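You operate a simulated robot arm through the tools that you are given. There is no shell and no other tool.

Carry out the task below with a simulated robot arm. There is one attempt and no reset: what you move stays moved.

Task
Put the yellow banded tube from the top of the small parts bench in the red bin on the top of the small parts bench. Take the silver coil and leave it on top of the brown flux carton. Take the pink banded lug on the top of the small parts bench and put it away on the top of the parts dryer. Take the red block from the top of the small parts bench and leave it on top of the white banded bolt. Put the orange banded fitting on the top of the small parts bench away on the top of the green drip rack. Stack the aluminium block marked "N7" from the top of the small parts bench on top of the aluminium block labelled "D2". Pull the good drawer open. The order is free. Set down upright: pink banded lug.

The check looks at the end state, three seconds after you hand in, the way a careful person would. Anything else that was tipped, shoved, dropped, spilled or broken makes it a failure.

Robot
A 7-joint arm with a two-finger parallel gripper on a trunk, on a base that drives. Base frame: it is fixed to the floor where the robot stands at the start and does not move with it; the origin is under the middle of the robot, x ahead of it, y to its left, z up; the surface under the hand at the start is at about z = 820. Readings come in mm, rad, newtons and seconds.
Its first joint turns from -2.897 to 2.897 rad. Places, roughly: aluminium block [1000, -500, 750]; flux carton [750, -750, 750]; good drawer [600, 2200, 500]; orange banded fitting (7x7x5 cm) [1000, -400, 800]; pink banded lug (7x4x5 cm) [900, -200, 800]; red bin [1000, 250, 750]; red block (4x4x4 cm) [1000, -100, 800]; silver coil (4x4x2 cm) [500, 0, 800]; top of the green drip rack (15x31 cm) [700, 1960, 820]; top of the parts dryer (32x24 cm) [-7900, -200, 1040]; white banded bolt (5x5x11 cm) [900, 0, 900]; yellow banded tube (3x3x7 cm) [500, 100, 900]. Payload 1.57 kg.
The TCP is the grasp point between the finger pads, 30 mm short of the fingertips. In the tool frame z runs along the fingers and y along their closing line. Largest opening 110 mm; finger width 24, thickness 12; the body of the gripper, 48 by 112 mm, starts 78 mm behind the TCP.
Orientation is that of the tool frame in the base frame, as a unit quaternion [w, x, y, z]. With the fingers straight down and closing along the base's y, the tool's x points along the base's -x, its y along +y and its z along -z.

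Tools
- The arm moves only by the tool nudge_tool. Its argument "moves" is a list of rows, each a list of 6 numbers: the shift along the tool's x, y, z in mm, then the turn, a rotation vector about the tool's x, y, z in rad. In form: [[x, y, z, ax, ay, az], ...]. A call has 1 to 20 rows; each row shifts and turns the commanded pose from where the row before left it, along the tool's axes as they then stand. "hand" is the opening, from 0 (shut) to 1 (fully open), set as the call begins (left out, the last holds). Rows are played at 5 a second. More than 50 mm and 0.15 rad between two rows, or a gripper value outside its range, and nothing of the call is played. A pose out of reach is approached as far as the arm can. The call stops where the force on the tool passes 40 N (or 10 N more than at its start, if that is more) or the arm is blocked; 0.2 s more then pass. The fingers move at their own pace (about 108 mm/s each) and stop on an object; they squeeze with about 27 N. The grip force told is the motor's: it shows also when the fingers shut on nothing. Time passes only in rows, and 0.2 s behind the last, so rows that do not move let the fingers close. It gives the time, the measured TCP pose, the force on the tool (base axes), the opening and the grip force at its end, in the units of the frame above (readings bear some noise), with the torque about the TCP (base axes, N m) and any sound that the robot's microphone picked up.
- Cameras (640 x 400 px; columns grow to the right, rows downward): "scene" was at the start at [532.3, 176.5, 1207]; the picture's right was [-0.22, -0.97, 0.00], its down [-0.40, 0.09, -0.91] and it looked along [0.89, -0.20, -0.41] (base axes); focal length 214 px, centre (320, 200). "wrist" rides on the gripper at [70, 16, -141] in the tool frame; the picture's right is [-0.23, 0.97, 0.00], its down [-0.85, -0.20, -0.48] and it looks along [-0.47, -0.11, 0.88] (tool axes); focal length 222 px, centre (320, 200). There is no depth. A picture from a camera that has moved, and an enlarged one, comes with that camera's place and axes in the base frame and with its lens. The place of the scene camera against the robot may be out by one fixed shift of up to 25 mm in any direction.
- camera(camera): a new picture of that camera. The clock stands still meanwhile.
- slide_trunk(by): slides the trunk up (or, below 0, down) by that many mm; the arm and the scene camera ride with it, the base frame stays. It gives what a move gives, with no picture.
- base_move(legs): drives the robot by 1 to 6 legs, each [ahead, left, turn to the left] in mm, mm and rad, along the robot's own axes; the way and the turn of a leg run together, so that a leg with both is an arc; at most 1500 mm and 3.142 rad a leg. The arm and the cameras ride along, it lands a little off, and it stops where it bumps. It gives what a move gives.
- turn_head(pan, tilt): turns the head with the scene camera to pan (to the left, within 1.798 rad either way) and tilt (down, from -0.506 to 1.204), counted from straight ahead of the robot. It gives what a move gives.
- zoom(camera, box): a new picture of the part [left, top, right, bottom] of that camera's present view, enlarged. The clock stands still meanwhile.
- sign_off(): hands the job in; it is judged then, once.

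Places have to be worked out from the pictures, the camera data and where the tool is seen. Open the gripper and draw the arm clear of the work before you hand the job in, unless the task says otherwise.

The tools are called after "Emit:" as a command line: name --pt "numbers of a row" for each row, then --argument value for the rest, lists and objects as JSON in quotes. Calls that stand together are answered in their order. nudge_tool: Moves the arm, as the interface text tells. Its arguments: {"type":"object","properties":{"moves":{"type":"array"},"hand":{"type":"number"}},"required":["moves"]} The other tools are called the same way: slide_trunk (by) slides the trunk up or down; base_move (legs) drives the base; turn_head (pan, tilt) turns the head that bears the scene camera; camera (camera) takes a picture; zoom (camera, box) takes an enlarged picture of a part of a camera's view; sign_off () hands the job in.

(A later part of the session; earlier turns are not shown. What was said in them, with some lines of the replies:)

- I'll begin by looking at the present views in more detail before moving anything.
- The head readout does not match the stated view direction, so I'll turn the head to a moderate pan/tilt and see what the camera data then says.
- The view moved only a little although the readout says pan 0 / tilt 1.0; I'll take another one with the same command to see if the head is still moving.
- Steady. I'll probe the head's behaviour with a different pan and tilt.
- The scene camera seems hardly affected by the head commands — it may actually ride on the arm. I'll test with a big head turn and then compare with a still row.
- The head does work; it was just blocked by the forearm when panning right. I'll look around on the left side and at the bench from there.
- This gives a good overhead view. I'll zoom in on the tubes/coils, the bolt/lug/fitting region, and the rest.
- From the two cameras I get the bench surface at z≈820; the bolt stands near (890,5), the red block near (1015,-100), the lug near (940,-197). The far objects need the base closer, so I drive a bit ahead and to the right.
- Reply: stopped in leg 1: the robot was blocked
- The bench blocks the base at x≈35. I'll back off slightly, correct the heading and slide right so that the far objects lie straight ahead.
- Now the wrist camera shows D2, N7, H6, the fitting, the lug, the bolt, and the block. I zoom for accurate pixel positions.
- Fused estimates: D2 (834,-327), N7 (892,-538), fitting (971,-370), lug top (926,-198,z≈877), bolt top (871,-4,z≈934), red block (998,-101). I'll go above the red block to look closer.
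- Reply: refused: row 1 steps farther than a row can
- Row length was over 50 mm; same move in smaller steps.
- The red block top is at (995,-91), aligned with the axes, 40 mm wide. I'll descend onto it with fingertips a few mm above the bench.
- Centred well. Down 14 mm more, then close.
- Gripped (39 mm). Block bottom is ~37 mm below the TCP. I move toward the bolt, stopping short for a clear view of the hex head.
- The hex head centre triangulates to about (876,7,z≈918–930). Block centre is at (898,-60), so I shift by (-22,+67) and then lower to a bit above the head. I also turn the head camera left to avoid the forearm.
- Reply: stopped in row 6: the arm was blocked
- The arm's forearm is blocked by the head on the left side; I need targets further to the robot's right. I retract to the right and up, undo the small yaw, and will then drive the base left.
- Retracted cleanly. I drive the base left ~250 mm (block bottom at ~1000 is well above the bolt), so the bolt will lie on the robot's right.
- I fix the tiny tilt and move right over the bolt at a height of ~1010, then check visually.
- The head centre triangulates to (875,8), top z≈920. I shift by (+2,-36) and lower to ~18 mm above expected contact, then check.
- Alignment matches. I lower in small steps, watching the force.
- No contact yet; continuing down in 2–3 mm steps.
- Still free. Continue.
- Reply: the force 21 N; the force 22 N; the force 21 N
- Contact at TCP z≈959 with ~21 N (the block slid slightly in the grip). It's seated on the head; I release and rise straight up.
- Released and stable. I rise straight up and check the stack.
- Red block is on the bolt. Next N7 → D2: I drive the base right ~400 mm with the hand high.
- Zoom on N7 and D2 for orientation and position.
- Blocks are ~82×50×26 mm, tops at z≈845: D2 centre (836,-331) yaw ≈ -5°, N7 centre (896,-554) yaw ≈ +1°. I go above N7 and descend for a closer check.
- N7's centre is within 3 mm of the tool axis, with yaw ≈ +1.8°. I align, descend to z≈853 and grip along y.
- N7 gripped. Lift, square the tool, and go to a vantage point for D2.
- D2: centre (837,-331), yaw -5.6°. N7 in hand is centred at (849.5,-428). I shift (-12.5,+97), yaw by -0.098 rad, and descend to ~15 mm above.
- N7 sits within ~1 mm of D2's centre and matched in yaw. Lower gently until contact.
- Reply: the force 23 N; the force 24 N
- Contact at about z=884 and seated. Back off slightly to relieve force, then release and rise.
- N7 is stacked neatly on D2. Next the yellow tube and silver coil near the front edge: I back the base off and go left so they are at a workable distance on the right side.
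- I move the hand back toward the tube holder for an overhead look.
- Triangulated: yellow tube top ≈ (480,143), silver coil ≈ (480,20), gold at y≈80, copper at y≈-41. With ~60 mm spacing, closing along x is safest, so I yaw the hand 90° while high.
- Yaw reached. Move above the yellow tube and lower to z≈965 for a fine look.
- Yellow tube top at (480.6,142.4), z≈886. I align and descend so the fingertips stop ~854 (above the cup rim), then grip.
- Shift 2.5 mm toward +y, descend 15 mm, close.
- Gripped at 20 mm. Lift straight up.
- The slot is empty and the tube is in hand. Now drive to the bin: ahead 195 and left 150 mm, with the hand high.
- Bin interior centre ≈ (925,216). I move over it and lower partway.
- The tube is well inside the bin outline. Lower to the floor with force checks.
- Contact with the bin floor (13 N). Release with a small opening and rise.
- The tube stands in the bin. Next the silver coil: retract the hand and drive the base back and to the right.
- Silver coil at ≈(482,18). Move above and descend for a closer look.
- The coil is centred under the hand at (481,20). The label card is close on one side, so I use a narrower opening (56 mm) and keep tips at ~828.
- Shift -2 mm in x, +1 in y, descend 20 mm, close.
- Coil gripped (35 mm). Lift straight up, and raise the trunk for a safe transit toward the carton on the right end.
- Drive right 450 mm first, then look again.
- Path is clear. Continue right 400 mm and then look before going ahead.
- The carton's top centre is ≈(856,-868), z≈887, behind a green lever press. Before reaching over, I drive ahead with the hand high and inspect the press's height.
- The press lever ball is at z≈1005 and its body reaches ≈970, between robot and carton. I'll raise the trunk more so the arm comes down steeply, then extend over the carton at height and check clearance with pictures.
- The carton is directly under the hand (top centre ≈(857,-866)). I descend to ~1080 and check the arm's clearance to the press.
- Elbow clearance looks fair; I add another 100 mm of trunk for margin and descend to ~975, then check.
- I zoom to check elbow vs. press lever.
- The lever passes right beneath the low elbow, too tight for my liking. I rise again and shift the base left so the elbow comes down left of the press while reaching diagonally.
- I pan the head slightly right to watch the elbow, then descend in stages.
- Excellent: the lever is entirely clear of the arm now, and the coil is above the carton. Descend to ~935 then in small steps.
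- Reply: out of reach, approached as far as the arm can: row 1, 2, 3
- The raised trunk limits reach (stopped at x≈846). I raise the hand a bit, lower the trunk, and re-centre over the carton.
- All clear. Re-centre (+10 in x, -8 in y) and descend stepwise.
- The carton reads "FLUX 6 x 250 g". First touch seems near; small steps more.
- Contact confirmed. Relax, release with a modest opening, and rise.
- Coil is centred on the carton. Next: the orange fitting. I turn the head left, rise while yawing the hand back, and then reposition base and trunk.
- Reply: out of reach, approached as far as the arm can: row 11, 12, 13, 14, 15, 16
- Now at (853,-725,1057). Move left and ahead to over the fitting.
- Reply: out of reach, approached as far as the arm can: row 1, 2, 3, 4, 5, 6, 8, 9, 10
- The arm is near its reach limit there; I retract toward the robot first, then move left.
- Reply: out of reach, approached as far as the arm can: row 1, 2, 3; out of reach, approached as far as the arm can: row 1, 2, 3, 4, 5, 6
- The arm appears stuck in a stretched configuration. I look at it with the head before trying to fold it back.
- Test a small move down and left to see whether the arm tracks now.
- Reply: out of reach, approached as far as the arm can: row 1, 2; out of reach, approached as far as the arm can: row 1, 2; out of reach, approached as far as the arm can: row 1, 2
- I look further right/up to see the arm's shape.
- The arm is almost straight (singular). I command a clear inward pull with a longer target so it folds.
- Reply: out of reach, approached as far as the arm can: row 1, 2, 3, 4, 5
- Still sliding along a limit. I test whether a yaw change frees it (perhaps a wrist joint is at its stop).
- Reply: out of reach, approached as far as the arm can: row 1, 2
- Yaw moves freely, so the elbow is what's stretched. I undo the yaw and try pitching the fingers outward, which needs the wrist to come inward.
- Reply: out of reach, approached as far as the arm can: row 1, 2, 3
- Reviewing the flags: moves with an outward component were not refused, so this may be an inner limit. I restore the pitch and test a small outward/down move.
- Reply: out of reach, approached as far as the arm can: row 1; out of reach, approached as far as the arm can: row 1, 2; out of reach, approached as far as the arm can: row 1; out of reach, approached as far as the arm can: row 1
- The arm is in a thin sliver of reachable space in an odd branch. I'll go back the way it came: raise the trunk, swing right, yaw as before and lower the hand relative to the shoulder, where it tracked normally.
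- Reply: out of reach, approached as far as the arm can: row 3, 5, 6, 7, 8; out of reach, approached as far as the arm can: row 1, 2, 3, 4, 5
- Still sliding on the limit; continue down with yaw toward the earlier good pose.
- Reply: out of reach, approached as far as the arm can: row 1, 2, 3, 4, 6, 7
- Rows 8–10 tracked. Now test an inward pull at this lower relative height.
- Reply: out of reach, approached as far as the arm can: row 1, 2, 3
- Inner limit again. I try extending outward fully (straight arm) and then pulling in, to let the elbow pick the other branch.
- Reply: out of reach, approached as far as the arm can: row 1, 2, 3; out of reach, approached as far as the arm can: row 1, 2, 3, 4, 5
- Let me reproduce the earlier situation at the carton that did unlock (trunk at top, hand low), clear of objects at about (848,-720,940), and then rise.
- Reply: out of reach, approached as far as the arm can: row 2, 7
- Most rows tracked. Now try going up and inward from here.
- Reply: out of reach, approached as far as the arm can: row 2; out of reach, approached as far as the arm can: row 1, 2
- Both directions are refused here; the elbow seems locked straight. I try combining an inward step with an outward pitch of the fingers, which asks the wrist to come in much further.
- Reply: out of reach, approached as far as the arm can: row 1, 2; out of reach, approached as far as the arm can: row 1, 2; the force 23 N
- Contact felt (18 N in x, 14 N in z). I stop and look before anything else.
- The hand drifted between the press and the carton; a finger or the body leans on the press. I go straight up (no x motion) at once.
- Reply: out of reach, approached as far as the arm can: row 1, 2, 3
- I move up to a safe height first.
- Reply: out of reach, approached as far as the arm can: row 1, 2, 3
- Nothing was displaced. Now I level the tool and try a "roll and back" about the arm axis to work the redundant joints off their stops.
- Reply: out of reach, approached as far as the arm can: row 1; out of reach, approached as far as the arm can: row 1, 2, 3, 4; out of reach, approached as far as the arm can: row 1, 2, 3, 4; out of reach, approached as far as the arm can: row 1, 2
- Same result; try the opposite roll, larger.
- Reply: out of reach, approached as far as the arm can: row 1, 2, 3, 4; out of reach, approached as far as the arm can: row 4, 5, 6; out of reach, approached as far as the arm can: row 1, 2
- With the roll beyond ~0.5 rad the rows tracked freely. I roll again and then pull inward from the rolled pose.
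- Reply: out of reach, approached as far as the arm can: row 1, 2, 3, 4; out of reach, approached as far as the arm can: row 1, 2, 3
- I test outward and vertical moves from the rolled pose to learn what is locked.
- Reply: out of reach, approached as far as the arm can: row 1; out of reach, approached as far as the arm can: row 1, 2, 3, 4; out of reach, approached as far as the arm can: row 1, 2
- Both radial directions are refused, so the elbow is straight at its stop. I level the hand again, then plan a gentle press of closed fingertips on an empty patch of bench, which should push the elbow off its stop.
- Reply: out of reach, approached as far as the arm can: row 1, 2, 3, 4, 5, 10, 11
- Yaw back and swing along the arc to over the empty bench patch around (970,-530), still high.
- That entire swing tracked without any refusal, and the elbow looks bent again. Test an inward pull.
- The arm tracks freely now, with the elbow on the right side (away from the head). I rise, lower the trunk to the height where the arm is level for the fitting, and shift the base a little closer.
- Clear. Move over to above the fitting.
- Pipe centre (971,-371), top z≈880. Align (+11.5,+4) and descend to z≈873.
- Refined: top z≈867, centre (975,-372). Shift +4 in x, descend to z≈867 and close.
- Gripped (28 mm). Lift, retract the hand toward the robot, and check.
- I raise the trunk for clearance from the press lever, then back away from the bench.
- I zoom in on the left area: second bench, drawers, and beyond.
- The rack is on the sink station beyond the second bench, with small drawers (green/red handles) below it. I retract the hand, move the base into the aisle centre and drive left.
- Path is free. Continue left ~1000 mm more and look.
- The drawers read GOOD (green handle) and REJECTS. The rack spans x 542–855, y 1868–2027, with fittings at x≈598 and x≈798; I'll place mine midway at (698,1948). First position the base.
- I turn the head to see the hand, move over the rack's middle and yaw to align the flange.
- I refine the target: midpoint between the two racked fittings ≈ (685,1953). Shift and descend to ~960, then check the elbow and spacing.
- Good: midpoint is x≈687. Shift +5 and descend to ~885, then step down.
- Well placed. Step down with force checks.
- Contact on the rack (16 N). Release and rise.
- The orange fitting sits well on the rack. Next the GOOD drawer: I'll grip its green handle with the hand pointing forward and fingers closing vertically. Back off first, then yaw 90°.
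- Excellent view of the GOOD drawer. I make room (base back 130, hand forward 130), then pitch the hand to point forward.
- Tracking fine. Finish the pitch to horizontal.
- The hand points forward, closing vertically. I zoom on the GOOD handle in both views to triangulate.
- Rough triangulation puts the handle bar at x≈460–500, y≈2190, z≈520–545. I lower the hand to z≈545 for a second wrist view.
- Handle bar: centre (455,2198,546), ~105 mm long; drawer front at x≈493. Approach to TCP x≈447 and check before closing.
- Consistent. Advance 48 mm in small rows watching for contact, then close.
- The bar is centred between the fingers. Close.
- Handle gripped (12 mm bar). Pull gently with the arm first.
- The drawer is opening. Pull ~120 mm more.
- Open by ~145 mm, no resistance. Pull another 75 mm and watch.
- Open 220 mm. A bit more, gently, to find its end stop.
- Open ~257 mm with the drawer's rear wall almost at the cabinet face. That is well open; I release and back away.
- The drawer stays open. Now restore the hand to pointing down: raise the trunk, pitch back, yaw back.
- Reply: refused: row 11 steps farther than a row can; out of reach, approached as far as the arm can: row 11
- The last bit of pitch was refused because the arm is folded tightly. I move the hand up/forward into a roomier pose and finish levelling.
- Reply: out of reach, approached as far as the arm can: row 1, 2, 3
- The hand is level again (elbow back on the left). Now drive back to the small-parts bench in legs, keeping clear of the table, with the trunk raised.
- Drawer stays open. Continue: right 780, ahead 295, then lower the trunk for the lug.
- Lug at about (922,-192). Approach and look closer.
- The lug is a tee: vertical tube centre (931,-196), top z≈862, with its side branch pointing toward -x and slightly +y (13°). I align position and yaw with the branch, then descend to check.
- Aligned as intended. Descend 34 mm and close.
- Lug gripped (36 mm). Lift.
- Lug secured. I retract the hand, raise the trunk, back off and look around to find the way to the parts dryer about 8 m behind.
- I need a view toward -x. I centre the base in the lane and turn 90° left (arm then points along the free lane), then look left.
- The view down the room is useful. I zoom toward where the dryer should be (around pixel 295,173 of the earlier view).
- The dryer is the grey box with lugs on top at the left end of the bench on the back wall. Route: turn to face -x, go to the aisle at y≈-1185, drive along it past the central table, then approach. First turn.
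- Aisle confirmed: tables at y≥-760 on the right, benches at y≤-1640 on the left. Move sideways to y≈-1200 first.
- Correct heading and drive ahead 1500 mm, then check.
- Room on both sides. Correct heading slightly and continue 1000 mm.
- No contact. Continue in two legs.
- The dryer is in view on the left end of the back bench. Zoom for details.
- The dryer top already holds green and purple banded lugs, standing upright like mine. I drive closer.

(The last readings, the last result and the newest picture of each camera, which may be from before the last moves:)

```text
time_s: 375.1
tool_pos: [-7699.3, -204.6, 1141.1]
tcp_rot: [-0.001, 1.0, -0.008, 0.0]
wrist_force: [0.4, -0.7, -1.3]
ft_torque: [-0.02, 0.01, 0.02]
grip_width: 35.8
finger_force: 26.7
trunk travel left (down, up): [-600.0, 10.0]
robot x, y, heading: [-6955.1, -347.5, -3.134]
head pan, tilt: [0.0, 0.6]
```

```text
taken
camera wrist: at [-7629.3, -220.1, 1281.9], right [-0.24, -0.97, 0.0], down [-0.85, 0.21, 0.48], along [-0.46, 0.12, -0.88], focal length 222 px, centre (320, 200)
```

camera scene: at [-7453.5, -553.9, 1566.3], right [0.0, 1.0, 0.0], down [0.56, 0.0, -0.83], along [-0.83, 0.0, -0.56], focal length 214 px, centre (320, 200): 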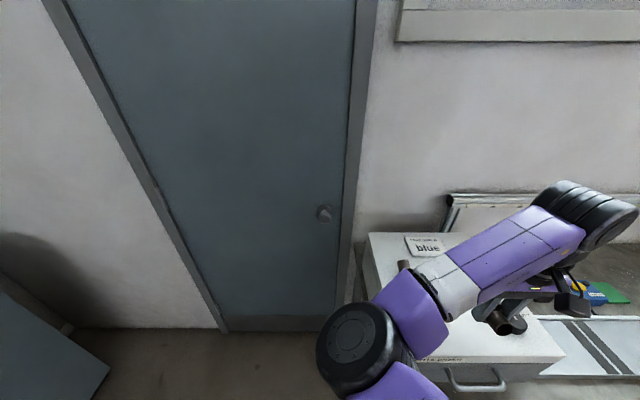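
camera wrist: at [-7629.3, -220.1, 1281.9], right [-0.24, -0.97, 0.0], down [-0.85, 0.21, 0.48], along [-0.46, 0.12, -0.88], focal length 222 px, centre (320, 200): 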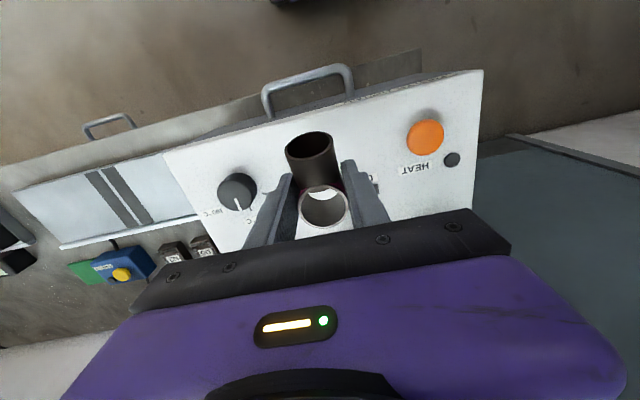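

The dryer top spans x≈-7660…-7900, y≈-373…-36 with a HEAT button, a knob and two lugs somewhere at the back. I rise and move forward to see the back half.

Emit:
nudge_tool --pt "0 0 -40 0 0 0" --pt "0 0 -40 0 0 0" --pt "-40 0 0 0 0 0" --pt "-40 0 0 0 0 0" --pt "-40 0 0 0 0 0" --pt "0 0 0 0 0 0"

Emit:
camera --camera "wrist"

Emit:
camera --camera "scene"

```text
time_s: 376.5
tool_pos: [-7817.6, -201.6, 1219.4]
tcp_rot: [0.001, 1.0, -0.009, 0.001]
wrist_force: [0.1, -1.0, -1.4]
ft_torque: [-0.02, 0.01, 0.0]
grip_width: 35.6
finger_force: 26.7
trunk travel left (down, up): [-600.0, 10.0]
robot x, y, heading: [-6955.2, -349.7, -3.136]
head pan, tilt: [0.0, 0.6]
```

```text
taken
camera wrist: at [-7748.0, -216.5, 1361.2], right [-0.24, -0.97, 0.0], down [-0.85, 0.21, 0.48], along [-0.46, 0.12, -0.88], focal length 222 px, centre (320, 200)
```

wrist: 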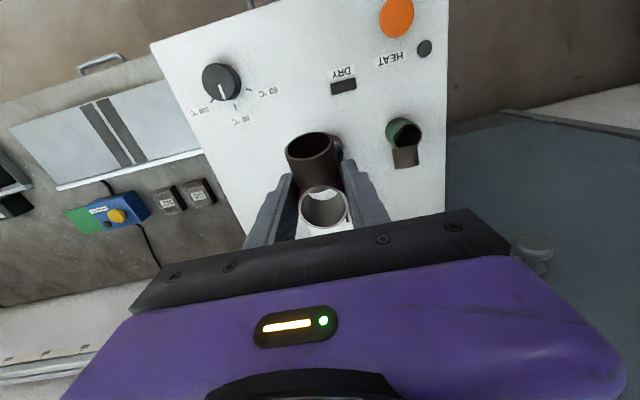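

```text
taken
camera scene: at [-7453.6, -553.9, 1566.2], right [0.0, 1.0, 0.0], down [0.57, 0.0, -0.82], along [-0.82, 0.0, -0.57], focal length 214 px, centre (320, 200)
```

scene: 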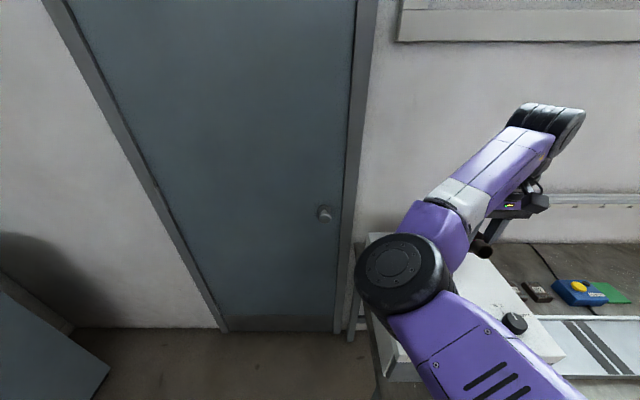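

Green lug is at (-7832,-307); the purple one should be near (-7830,-223), under the hand. I move 80 mm to +y for a free spot near (-7818,-122) and look.

Emit:
nudge_tool --pt "0 -40 0 0 0 0" --pt "0 -40 0 0 0 0" --pt "0 0 0 0 0 0"

Emit:
camera --camera "wrist"

Emit:
zoom --camera "wrist" --box '[220, 40, 500, 215]'

Emit:
camera --camera "scene"

```text
time_s: 377.3
tool_pos: [-7817.5, -120.2, 1221.3]
tcp_rot: [0.0, 1.0, -0.008, 0.0]
wrist_force: [0.3, -0.2, -0.2]
ft_torque: [-0.06, 0.01, 0.01]
grip_width: 35.8
finger_force: 27.0
trunk travel left (down, up): [-600.0, 10.0]
robot x, y, heading: [-6954.2, -348.5, -3.142]
head pan, tilt: [0.0, 0.6]
```

```text
taken
camera wrist: at [-7747.4, -136.3, 1362.6], right [-0.24, -0.97, 0.0], down [-0.85, 0.21, 0.48], along [-0.46, 0.12, -0.88], focal length 222 px, centre (320, 200)
```

wrist: 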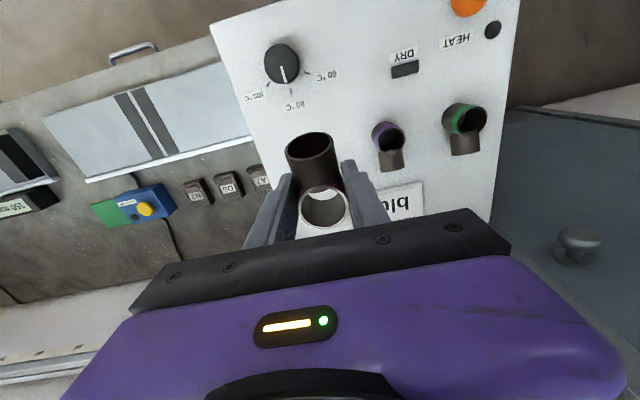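

```text
2.29 times, centred on (360, 128) of wrist
camera zoom: at [-7747.4, -136.3, 1362.6], right [-0.24, -0.97, 0.0], down [-0.85, 0.21, 0.48], along [-0.46, 0.12, -0.88], focal length 508 px, centre (229, 366)
```

zoom: 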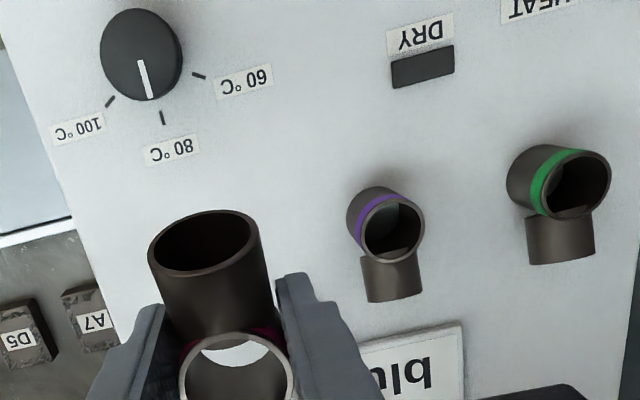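

```text
taken
camera scene: at [-7453.5, -553.7, 1566.3], right [0.0, 1.0, 0.0], down [0.56, 0.0, -0.83], along [-0.83, 0.0, -0.56], focal length 214 px, centre (320, 200)
```

scene: 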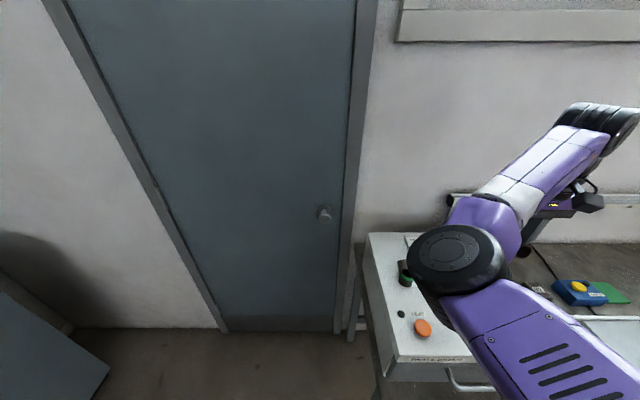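

Purple lug at (-7833,-207), green at (-7836,-303). I'll set mine with its tube at ≈(-7820,-115). Lower to ~1095 and check.

Emit:
nudge_tool --pt "3 -5 20 0 0 0" --pt "0 0 35 0 0 0" --pt "0 0 35 0 0 0" --pt "0 0 30 0 0 0" --pt "0 0 0 0 0 0"

Emit:
camera --camera "wrist"

Emit:
camera --camera "scene"

```text
time_s: 378.5
tool_pos: [-7815.6, -117.5, 1099.9]
tcp_rot: [0.0, 1.0, -0.008, 0.0]
wrist_force: [-0.8, 0.1, -0.3]
ft_torque: [0.0, 0.01, 0.0]
grip_width: 35.8
finger_force: 27.1
trunk travel left (down, up): [-600.0, 10.0]
robot x, y, heading: [-6954.0, -349.9, -3.136]
head pan, tilt: [0.0, 0.6]
```

```text
taken
camera wrist: at [-7746.2, -133.4, 1241.3], right [-0.24, -0.97, 0.0], down [-0.85, 0.21, 0.48], along [-0.46, 0.12, -0.88], focal length 222 px, centre (320, 200)
```

wrist: 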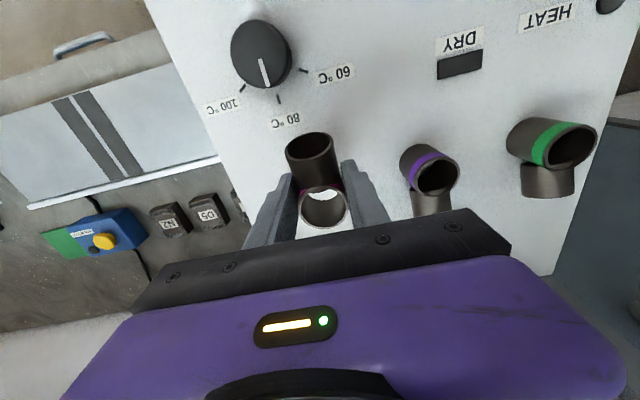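

```text
taken
camera scene: at [-7453.6, -553.9, 1566.2], right [0.0, 1.0, 0.0], down [0.56, 0.0, -0.83], along [-0.83, 0.0, -0.56], focal length 214 px, centre (320, 200)
```

scene: 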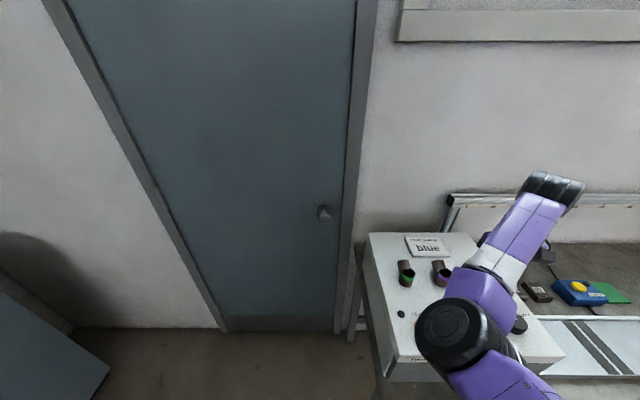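

I zoom in to check the elbow's clearance over the dryer front.

Emit:
zoom --camera "scene" --box '[350, 220, 590, 400]'

Emit:
zoom --camera "wrist" --box '[240, 100, 440, 230]'

```text
2.22 times, centred on (470, 310) of scene
camera zoom: at [-7453.6, -553.9, 1566.2], right [0.0, 1.0, 0.0], down [0.56, 0.0, -0.83], along [-0.83, 0.0, -0.56], focal length 477 px, centre (-13, -44)
```

zoom: 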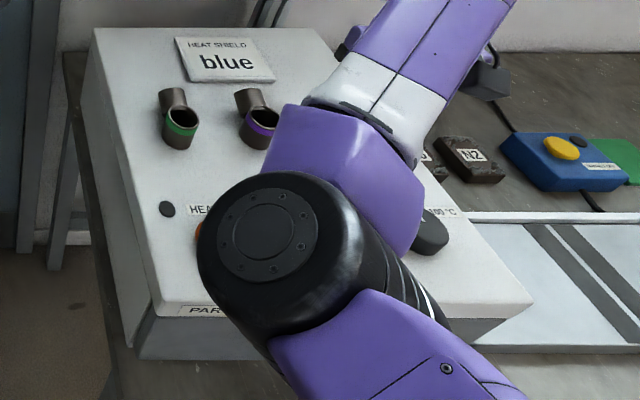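

```text
3.08 times, centred on (340, 165) of wrist
camera zoom: at [-7746.2, -133.4, 1241.3], right [-0.24, -0.97, 0.0], down [-0.85, 0.21, 0.48], along [-0.46, 0.12, -0.88], focal length 684 px, centre (258, 308)
```

zoom: 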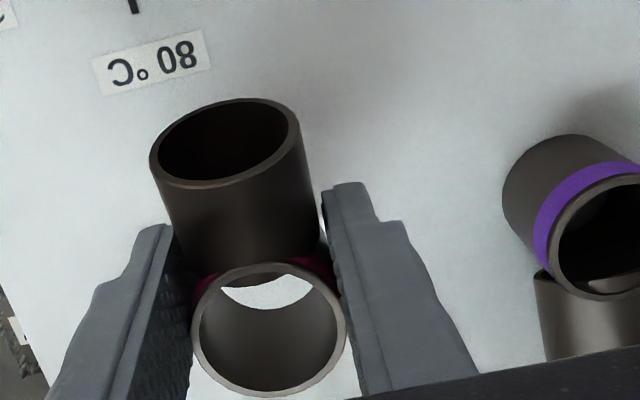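

The elbow is low over the dryer's front. For more margin I raise the hand a little, back the base 55 mm and reach further (elbow rises), then continue.

Emit:
nudge_tool --pt "0 0 -40 0 0 0" --pt "0 0 -20 0 0 0" --pt "0 0 0 0 0 0"

Emit:
base_move --legs '[[-55, 0, 0]]'

Emit:
nudge_tool --pt "-28 0 0 0 0 0" --pt "-27 0 0 0 0 0" --pt "0 0 0 0 0 0"

Emit:
camera --camera "wrist"

Emit:
camera --camera "scene"

```text
time_s: 379.3
tool_pos: [-7815.7, -116.4, 1159.1]
tcp_rot: [0.0, 1.0, -0.008, 0.0]
wrist_force: [0.1, -0.7, -1.1]
ft_torque: [0.02, -0.01, -0.01]
grip_width: 36.0
finger_force: 26.8
trunk travel left (down, up): [-600.0, 10.0]
robot x, y, heading: [-6953.5, -351.4, -3.14]
head pan, tilt: [0.0, 0.6]
```

```text
time_s: 380.3
tool_pos: [-7759.0, -115.7, 1158.1]
tcp_rot: [0.0, 1.0, -0.007, 0.0]
wrist_force: [-1.1, -1.1, -1.6]
ft_torque: [0.02, -0.03, 0.04]
grip_width: 35.6
finger_force: 26.9
trunk travel left (down, up): [-600.0, 10.0]
robot x, y, heading: [-6898.0, -348.3, -3.133]
head pan, tilt: [0.0, 0.6]
```

```text
time_s: 381.1
tool_pos: [-7814.7, -113.9, 1159.0]
tcp_rot: [0.0, 1.0, -0.008, -0.001]
wrist_force: [-0.4, -0.2, -0.1]
ft_torque: [-0.02, -0.01, 0.03]
grip_width: 35.8
finger_force: 27.1
trunk travel left (down, up): [-600.0, 10.0]
robot x, y, heading: [-6901.1, -349.2, -3.139]
head pan, tilt: [0.0, 0.6]
```

```text
taken
camera wrist: at [-7744.6, -131.0, 1300.7], right [-0.24, -0.97, 0.0], down [-0.85, 0.21, 0.48], along [-0.47, 0.12, -0.88], focal length 222 px, centre (320, 200)
```

wrist: 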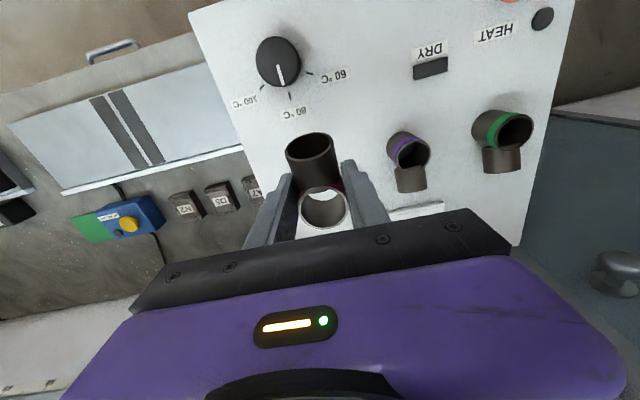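

```text
taken
camera scene: at [-7397.1, -553.6, 1566.2], right [0.0, 1.0, 0.0], down [0.56, 0.0, -0.83], along [-0.83, 0.0, -0.56], focal length 214 px, centre (320, 200)
```

scene: 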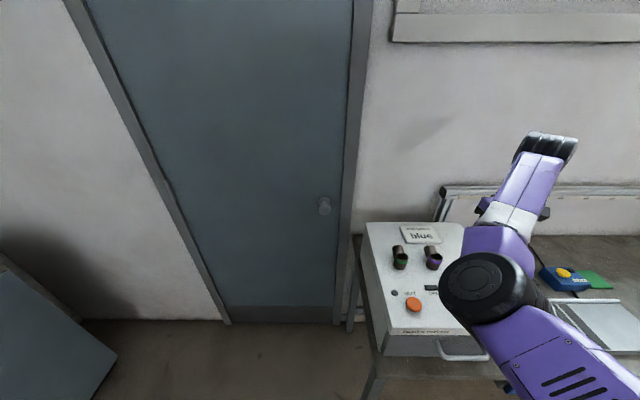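

Better: elbow is higher and further right. Lower to ~1098, then step down.

Emit:
nudge_tool --pt "0 0 30 0 0 0" --pt "0 0 30 0 0 0" --pt "0 0 0 0 0 0"

Emit:
camera --camera "scene"

Emit:
nudge_tool --pt "0 0 8 0 0 0" --pt "0 0 5 0 0 0" --pt "0 0 0 0 0 0"

Emit:
nudge_tool --pt "0 0 3 0 0 0" --pt "0 0 0 0 0 0"

Emit:
nudge_tool --pt "0 0 3 0 0 0" --pt "0 0 0 0 0 0"

```text
time_s: 381.9
tool_pos: [-7813.0, -115.5, 1099.7]
tcp_rot: [0.0, 1.0, -0.008, 0.0]
wrist_force: [0.0, 0.1, -0.9]
ft_torque: [0.02, 0.02, 0.0]
grip_width: 36.0
finger_force: 26.7
trunk travel left (down, up): [-600.0, 10.0]
robot x, y, heading: [-6897.9, -347.8, -3.141]
head pan, tilt: [0.0, 0.6]
```

```text
taken
camera scene: at [-7397.1, -553.6, 1566.2], right [0.0, 1.0, 0.0], down [0.56, 0.0, -0.83], along [-0.83, 0.0, -0.56], focal length 214 px, centre (320, 200)
```

scene: 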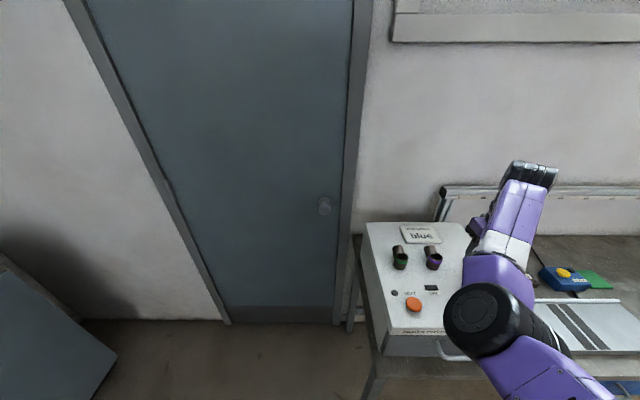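

```text
time_s: 382.7
tool_pos: [-7815.4, -114.3, 1087.7]
tcp_rot: [0.0, 1.0, -0.008, 0.0]
wrist_force: [0.2, -1.6, -0.4]
ft_torque: [-0.02, -0.02, 0.03]
grip_width: 35.7
finger_force: 26.8
trunk travel left (down, up): [-600.0, 10.0]
robot x, y, heading: [-6897.1, -346.9, -3.142]
head pan, tilt: [0.0, 0.6]
```

```text
time_s: 383.3
tool_pos: [-7813.7, -115.5, 1082.5]
tcp_rot: [0.0, 1.0, -0.008, 0.0]
wrist_force: [0.0, -0.6, -1.1]
ft_torque: [0.02, 0.01, 0.02]
grip_width: 36.1
finger_force: 27.4
trunk travel left (down, up): [-600.0, 10.0]
robot x, y, heading: [-6901.1, -346.8, -3.141]
head pan, tilt: [0.0, 0.6]
```

```text
time_s: 383.9
tool_pos: [-7814.1, -116.0, 1079.4]
tcp_rot: [-0.001, 1.0, -0.008, 0.0]
wrist_force: [0.5, -0.1, -1.0]
ft_torque: [0.01, 0.01, 0.01]
grip_width: 35.8
finger_force: 26.6
trunk travel left (down, up): [-600.0, 10.0]
robot x, y, heading: [-6897.9, -351.5, -3.136]
head pan, tilt: [0.0, 0.6]
```

No contact yet; continue in small steps.

Emit:
nudge_tool --pt "0 0 2 0 0 0" --pt "0 0 0 0 0 0"

Emit:
nudge_tool --pt "0 0 2 0 0 0" --pt "0 0 0 0 0 0"

Emit:
nudge_tool --pt "0 0 2 0 0 0" --pt "0 0 0 0 0 0"

Emit:
zoom --camera "wrist" --box '[240, 100, 440, 230]'

```text
time_s: 384.5
tool_pos: [-7813.2, -114.4, 1078.4]
tcp_rot: [0.0, 1.0, -0.008, 0.0]
wrist_force: [0.5, 0.2, -1.0]
ft_torque: [-0.01, 0.03, -0.01]
grip_width: 35.7
finger_force: 26.2
trunk travel left (down, up): [-600.0, 10.0]
robot x, y, heading: [-6901.4, -350.4, -3.138]
head pan, tilt: [0.0, 0.6]
```

```text
time_s: 385.1
tool_pos: [-7814.0, -114.8, 1076.5]
tcp_rot: [0.001, 1.0, -0.009, 0.0]
wrist_force: [-0.4, -0.2, 0.0]
ft_torque: [-0.01, -0.01, 0.03]
grip_width: 36.0
finger_force: 27.5
trunk travel left (down, up): [-600.0, 10.0]
robot x, y, heading: [-6897.5, -349.3, -3.138]
head pan, tilt: [0.0, 0.6]
```

```text
time_s: 385.7
tool_pos: [-7814.3, -115.8, 1074.9]
tcp_rot: [0.0, 1.0, -0.008, 0.0]
wrist_force: [0.3, 0.0, -0.1]
ft_torque: [0.03, 0.02, -0.01]
grip_width: 36.0
finger_force: 26.7
trunk travel left (down, up): [-600.0, 10.0]
robot x, y, heading: [-6895.6, -347.0, -3.136]
head pan, tilt: [0.0, 0.6]
```

```text
3.08 times, centred on (340, 165) of wrist
camera zoom: at [-7744.1, -131.5, 1216.1], right [-0.24, -0.97, 0.0], down [-0.85, 0.21, 0.48], along [-0.46, 0.12, -0.88], focal length 684 px, centre (258, 308)
```

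zoom: 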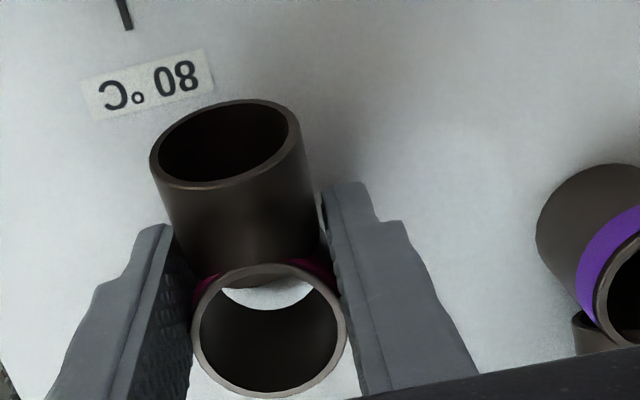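

Emit:
nudge_tool --pt "0 0 2 0 0 0" --pt "0 0 0 0 0 0"

Emit:
nudge_tool --pt "0 0 2 0 0 0" --pt "0 0 0 0 0 0"

Emit:
nudge_tool --pt "0 0 2 0 0 0" --pt "0 0 0 0 0 0"

```text
time_s: 386.3
tool_pos: [-7813.8, -115.6, 1073.4]
tcp_rot: [0.0, 1.0, -0.007, 0.0]
wrist_force: [-0.1, 0.1, -1.6]
ft_torque: [0.02, -0.02, 0.0]
grip_width: 35.8
finger_force: 27.0
trunk travel left (down, up): [-600.0, 10.0]
robot x, y, heading: [-6900.1, -349.1, -3.137]
head pan, tilt: [0.0, 0.6]
```

```text
time_s: 386.9
tool_pos: [-7814.6, -114.9, 1071.6]
tcp_rot: [0.0, 1.0, -0.009, 0.001]
wrist_force: [1.0, -0.5, -0.9]
ft_torque: [0.04, 0.0, 0.0]
grip_width: 35.9
finger_force: 27.3
trunk travel left (down, up): [-600.0, 10.0]
robot x, y, heading: [-6895.2, -348.0, -3.14]
head pan, tilt: [0.0, 0.6]
```

```text
time_s: 387.5
tool_pos: [-7814.4, -114.6, 1069.7]
tcp_rot: [-0.001, 1.0, -0.009, 0.0]
wrist_force: [-0.3, 0.2, 0.0]
ft_torque: [0.01, -0.01, 0.0]
grip_width: 35.8
finger_force: 27.1
trunk travel left (down, up): [-600.0, 10.0]
robot x, y, heading: [-6894.4, -344.9, -3.14]
head pan, tilt: [0.0, 0.6]
```

Emit:
nudge_tool --pt "0 0 2 0 0 0" --pt "0 0 0 0 0 0"

Emit:
zoom --camera "wrist" --box '[240, 100, 440, 230]'

Emit:
zoom --camera "scene" --box '[350, 200, 590, 380]'

```text
time_s: 388.1
tool_pos: [-7813.7, -114.9, 1067.2]
tcp_rot: [0.0, 1.0, -0.008, -0.001]
wrist_force: [-0.9, 0.2, 0.0]
ft_torque: [0.03, -0.03, 0.01]
grip_width: 35.9
finger_force: 26.5
trunk travel left (down, up): [-600.0, 10.0]
robot x, y, heading: [-6897.7, -350.3, -3.137]
head pan, tilt: [0.0, 0.6]
```

```text
3.08 times, centred on (340, 165) of wrist
camera zoom: at [-7744.1, -131.1, 1208.1], right [-0.24, -0.97, 0.0], down [-0.85, 0.21, 0.48], along [-0.47, 0.12, -0.88], focal length 684 px, centre (258, 308)
```

zoom: 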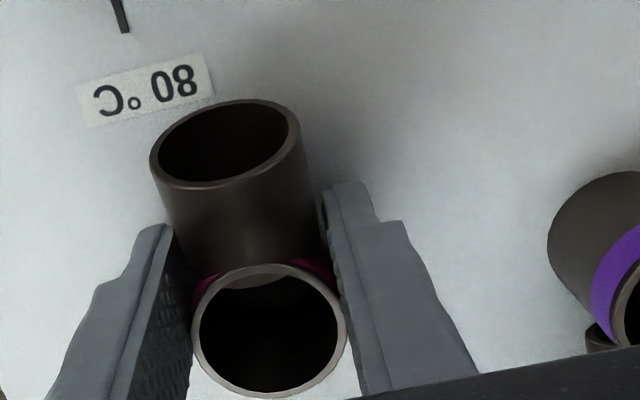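

```text
2.22 times, centred on (470, 290) of scene
camera zoom: at [-7397.1, -553.7, 1566.3], right [0.0, 1.0, 0.0], down [0.56, 0.0, -0.83], along [-0.83, 0.0, -0.56], focal length 477 px, centre (-13, 0)
```

zoom: 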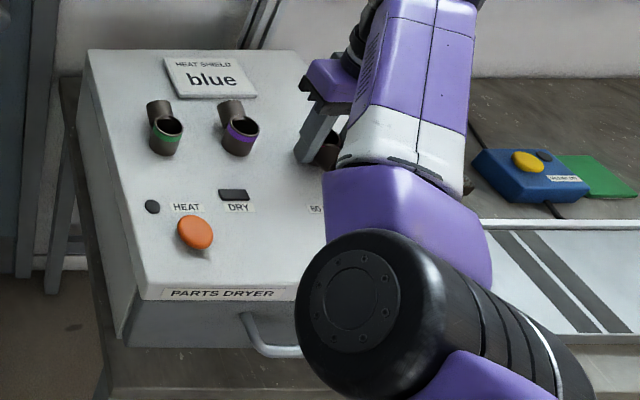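

Almost touching (the inside went dark). Smaller steps now.

Emit:
nudge_tool --pt "0 0 1.5 0 0 0" --pt "0 0 0 0 0 0"

Emit:
nudge_tool --pt "0 0 1.5 0 0 0" --pt "0 0 0 0 0 0"

Emit:
nudge_tool --pt "0 0 1.5 0 0 0" --pt "0 0 0 0 0 0"

```text
time_s: 388.7
tool_pos: [-7814.3, -115.2, 1066.0]
tcp_rot: [0.0, 1.0, -0.007, -0.001]
wrist_force: [3.0, -1.9, 14.4]
ft_torque: [-0.14, -0.15, 0.0]
grip_width: 35.7
finger_force: 27.2
trunk travel left (down, up): [-600.0, 10.0]
robot x, y, heading: [-6898.2, -349.1, -3.134]
head pan, tilt: [0.0, 0.6]
```

```text
time_s: 389.3
tool_pos: [-7813.9, -114.1, 1064.9]
tcp_rot: [-0.001, 1.0, -0.008, -0.002]
wrist_force: [1.5, -0.5, 19.2]
ft_torque: [-0.06, 0.21, 0.0]
grip_width: 36.1
finger_force: 27.3
trunk travel left (down, up): [-600.0, 10.0]
robot x, y, heading: [-6899.1, -348.5, -3.135]
head pan, tilt: [0.0, 0.6]
```

```text
time_s: 389.9
tool_pos: [-7814.3, -114.9, 1062.9]
tcp_rot: [0.0, 1.0, -0.009, -0.002]
wrist_force: [-3.6, 0.4, 18.9]
ft_torque: [-0.01, 0.26, -0.01]
grip_width: 35.6
finger_force: 26.7
trunk travel left (down, up): [-600.0, 10.0]
robot x, y, heading: [-6897.5, -350.1, -3.135]
head pan, tilt: [0.0, 0.6]
```

Seated. Relieve the force slightly and release, then rise.

Emit:
nudge_tool --pt "0 0 -1.5 0 0 0" --pt "0 0 0 0 0 0"

Emit:
nudge_tool --pt "0 0 0 0 0 0" --pt "0 0 0 0 0 0" --pt "0 0 0 0 0 0" --hand 0.6

Emit:
nudge_tool --pt "0 0 -15 0 0 0" --pt "0 0 -35 0 0 0" --pt "0 0 -45 0 0 0" --pt "0 0 -45 0 0 0" --pt "0 0 0 0 0 0"

Emit:
camera --camera "wrist"

Emit:
camera --camera "scene"

```text
time_s: 390.5
tool_pos: [-7813.6, -114.9, 1062.3]
tcp_rot: [0.0, 1.0, -0.009, -0.001]
wrist_force: [-3.1, 2.6, 9.9]
ft_torque: [0.05, 0.34, -0.07]
grip_width: 35.6
finger_force: 26.9
trunk travel left (down, up): [-600.0, 10.0]
robot x, y, heading: [-6896.0, -345.9, -3.14]
head pan, tilt: [0.0, 0.6]
```

```text
time_s: 391.3
tool_pos: [-7813.6, -115.6, 1062.2]
tcp_rot: [0.0, 1.0, -0.008, 0.001]
wrist_force: [-0.6, 0.3, 0.5]
ft_torque: [0.0, -0.04, -0.05]
grip_width: 66.2
finger_force: 0.0
trunk travel left (down, up): [-600.0, 10.0]
robot x, y, heading: [-6899.6, -348.8, -3.135]
head pan, tilt: [0.0, 0.6]
```

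```text
time_s: 392.5
tool_pos: [-7810.7, -114.1, 1202.7]
tcp_rot: [0.0, 1.0, -0.007, 0.0]
wrist_force: [-0.7, 0.9, -1.0]
ft_torque: [-0.01, 0.01, 0.02]
grip_width: 66.0
finger_force: 0.1
trunk travel left (down, up): [-600.0, 10.0]
robot x, y, heading: [-6902.9, -346.6, -3.138]
head pan, tilt: [0.0, 0.6]
```

```text
taken
camera wrist: at [-7742.1, -131.4, 1344.4], right [-0.24, -0.97, 0.0], down [-0.85, 0.21, 0.48], along [-0.46, 0.12, -0.88], focal length 222 px, centre (320, 200)
```

wrist: 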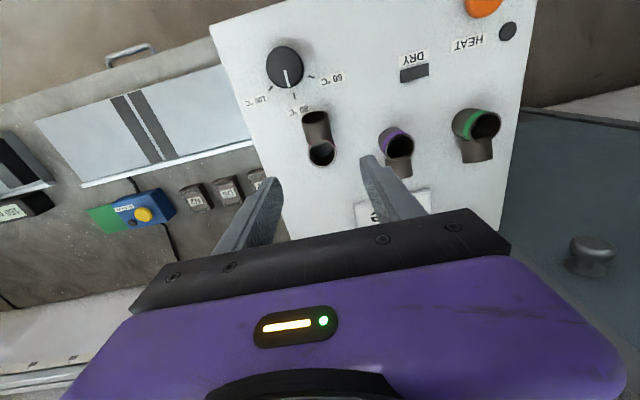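

```text
taken
camera scene: at [-7396.9, -553.8, 1566.3], right [0.0, 1.0, 0.0], down [0.56, 0.0, -0.83], along [-0.83, 0.0, -0.56], focal length 214 px, centre (320, 200)
```

scene: 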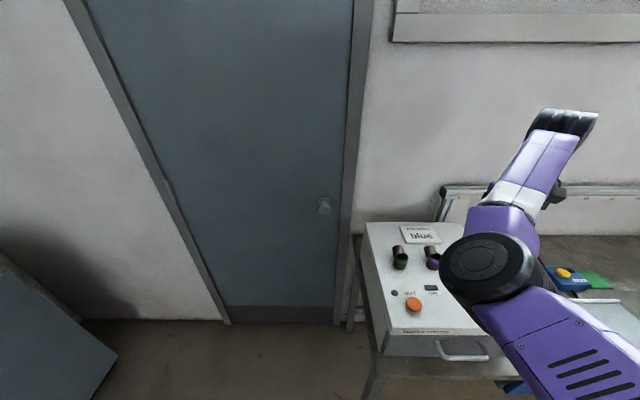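

The lug stands upright beside the others. I back away and take a final look.

Emit:
base_move --legs '[[-500, 0, 0]]'

Emit:
turn_head --pan -0.25 --tilt 0.45

Emit:
camera --camera "scene"

Emit:
zoom --camera "scene" --box '[250, 100, 450, 225]'

```text
time_s: 395.4
tool_pos: [-7310.4, -109.4, 1201.6]
tcp_rot: [0.0, 1.0, -0.01, 0.0]
wrist_force: [0.2, -0.8, 0.4]
ft_torque: [0.04, 0.02, 0.01]
grip_width: 65.8
finger_force: 0.0
trunk travel left (down, up): [-600.0, 10.0]
robot x, y, heading: [-6395.8, -349.9, -3.142]
head pan, tilt: [0.0, 0.6]
```

```text
time_s: 396.2
tool_pos: [-7310.3, -110.9, 1201.9]
tcp_rot: [0.0, 1.0, -0.01, 0.0]
wrist_force: [0.0, 0.4, -0.5]
ft_torque: [-0.02, -0.03, -0.01]
grip_width: 66.1
finger_force: 0.0
trunk travel left (down, up): [-600.0, 10.0]
robot x, y, heading: [-6397.8, -347.9, -3.139]
head pan, tilt: [-0.25, 0.45]
```

```text
taken
camera scene: at [-6897.3, -528.2, 1579.8], right [0.25, 0.97, 0.0], down [0.42, -0.11, -0.9], along [-0.87, 0.22, -0.44], focal length 214 px, centre (320, 200)
```

scene: 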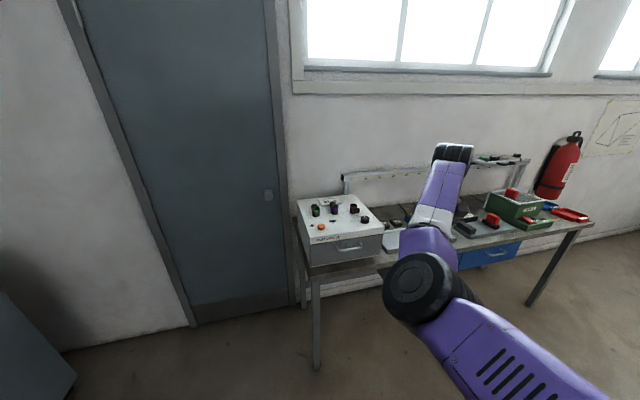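

```text
3.20 times, centred on (350, 162) of scene
camera zoom: at [-6897.3, -528.2, 1579.8], right [0.25, 0.97, 0.0], down [0.42, -0.11, -0.9], along [-0.87, 0.22, -0.44], focal length 686 px, centre (224, 320)
```

zoom: 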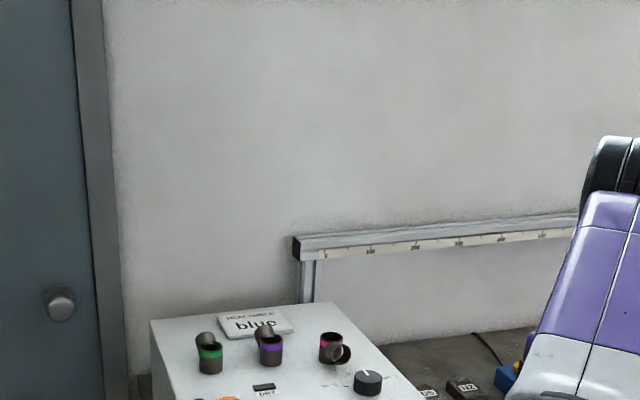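

All seven parts have been confirmed in pictures: tube in bin, coil on carton, lug upright on dryer, block on bolt, fitting on rack, N7 on D2, GOOD drawer open. The gripper is open and the arm is clear, so I hand in.

Emit:
sign_off

```text
The job is handed in.
```

All seven tasks are done and the job is handed in. I checked each result in a picture before signing off, and the gripper is open and clear of the work.

- **Yellow banded tube:** stands upright in the red bin.
- **Silver coil:** lies near the centre of the brown flux carton's top.
- **Pink banded lug:** stands upright on the parts dryer, beside the green and purple lugs already there.
- **Red block:** sits on the head of the white banded bolt.
- **Orange banded fitting:** stands on the green drip rack, midway between the two fittings already on it.
- **N7 block:** stacked squarely on D2.
- **Good drawer:** pulled open about 257 mm.

Three contacts happened along the way:

- **Bench:** the base bumped the front of the small parts bench once at the start.
- **Robot's own head:** the arm pressed against the head a few times early on. Once this stopped the arm, while it was moving the red block toward the bolt.
- **Press and carton:** with the hand empty, the gripper leaned on something between the green press and the flux carton, at about 23 N. It most likely touched the press. Pictures taken right after showed the press and carton in place and the coil still on top.

I did not drive back for a last look at the small parts bench after leaving for the dryer. Its final pictures, and those of the drip rack and drawer, were taken on earlier passes.
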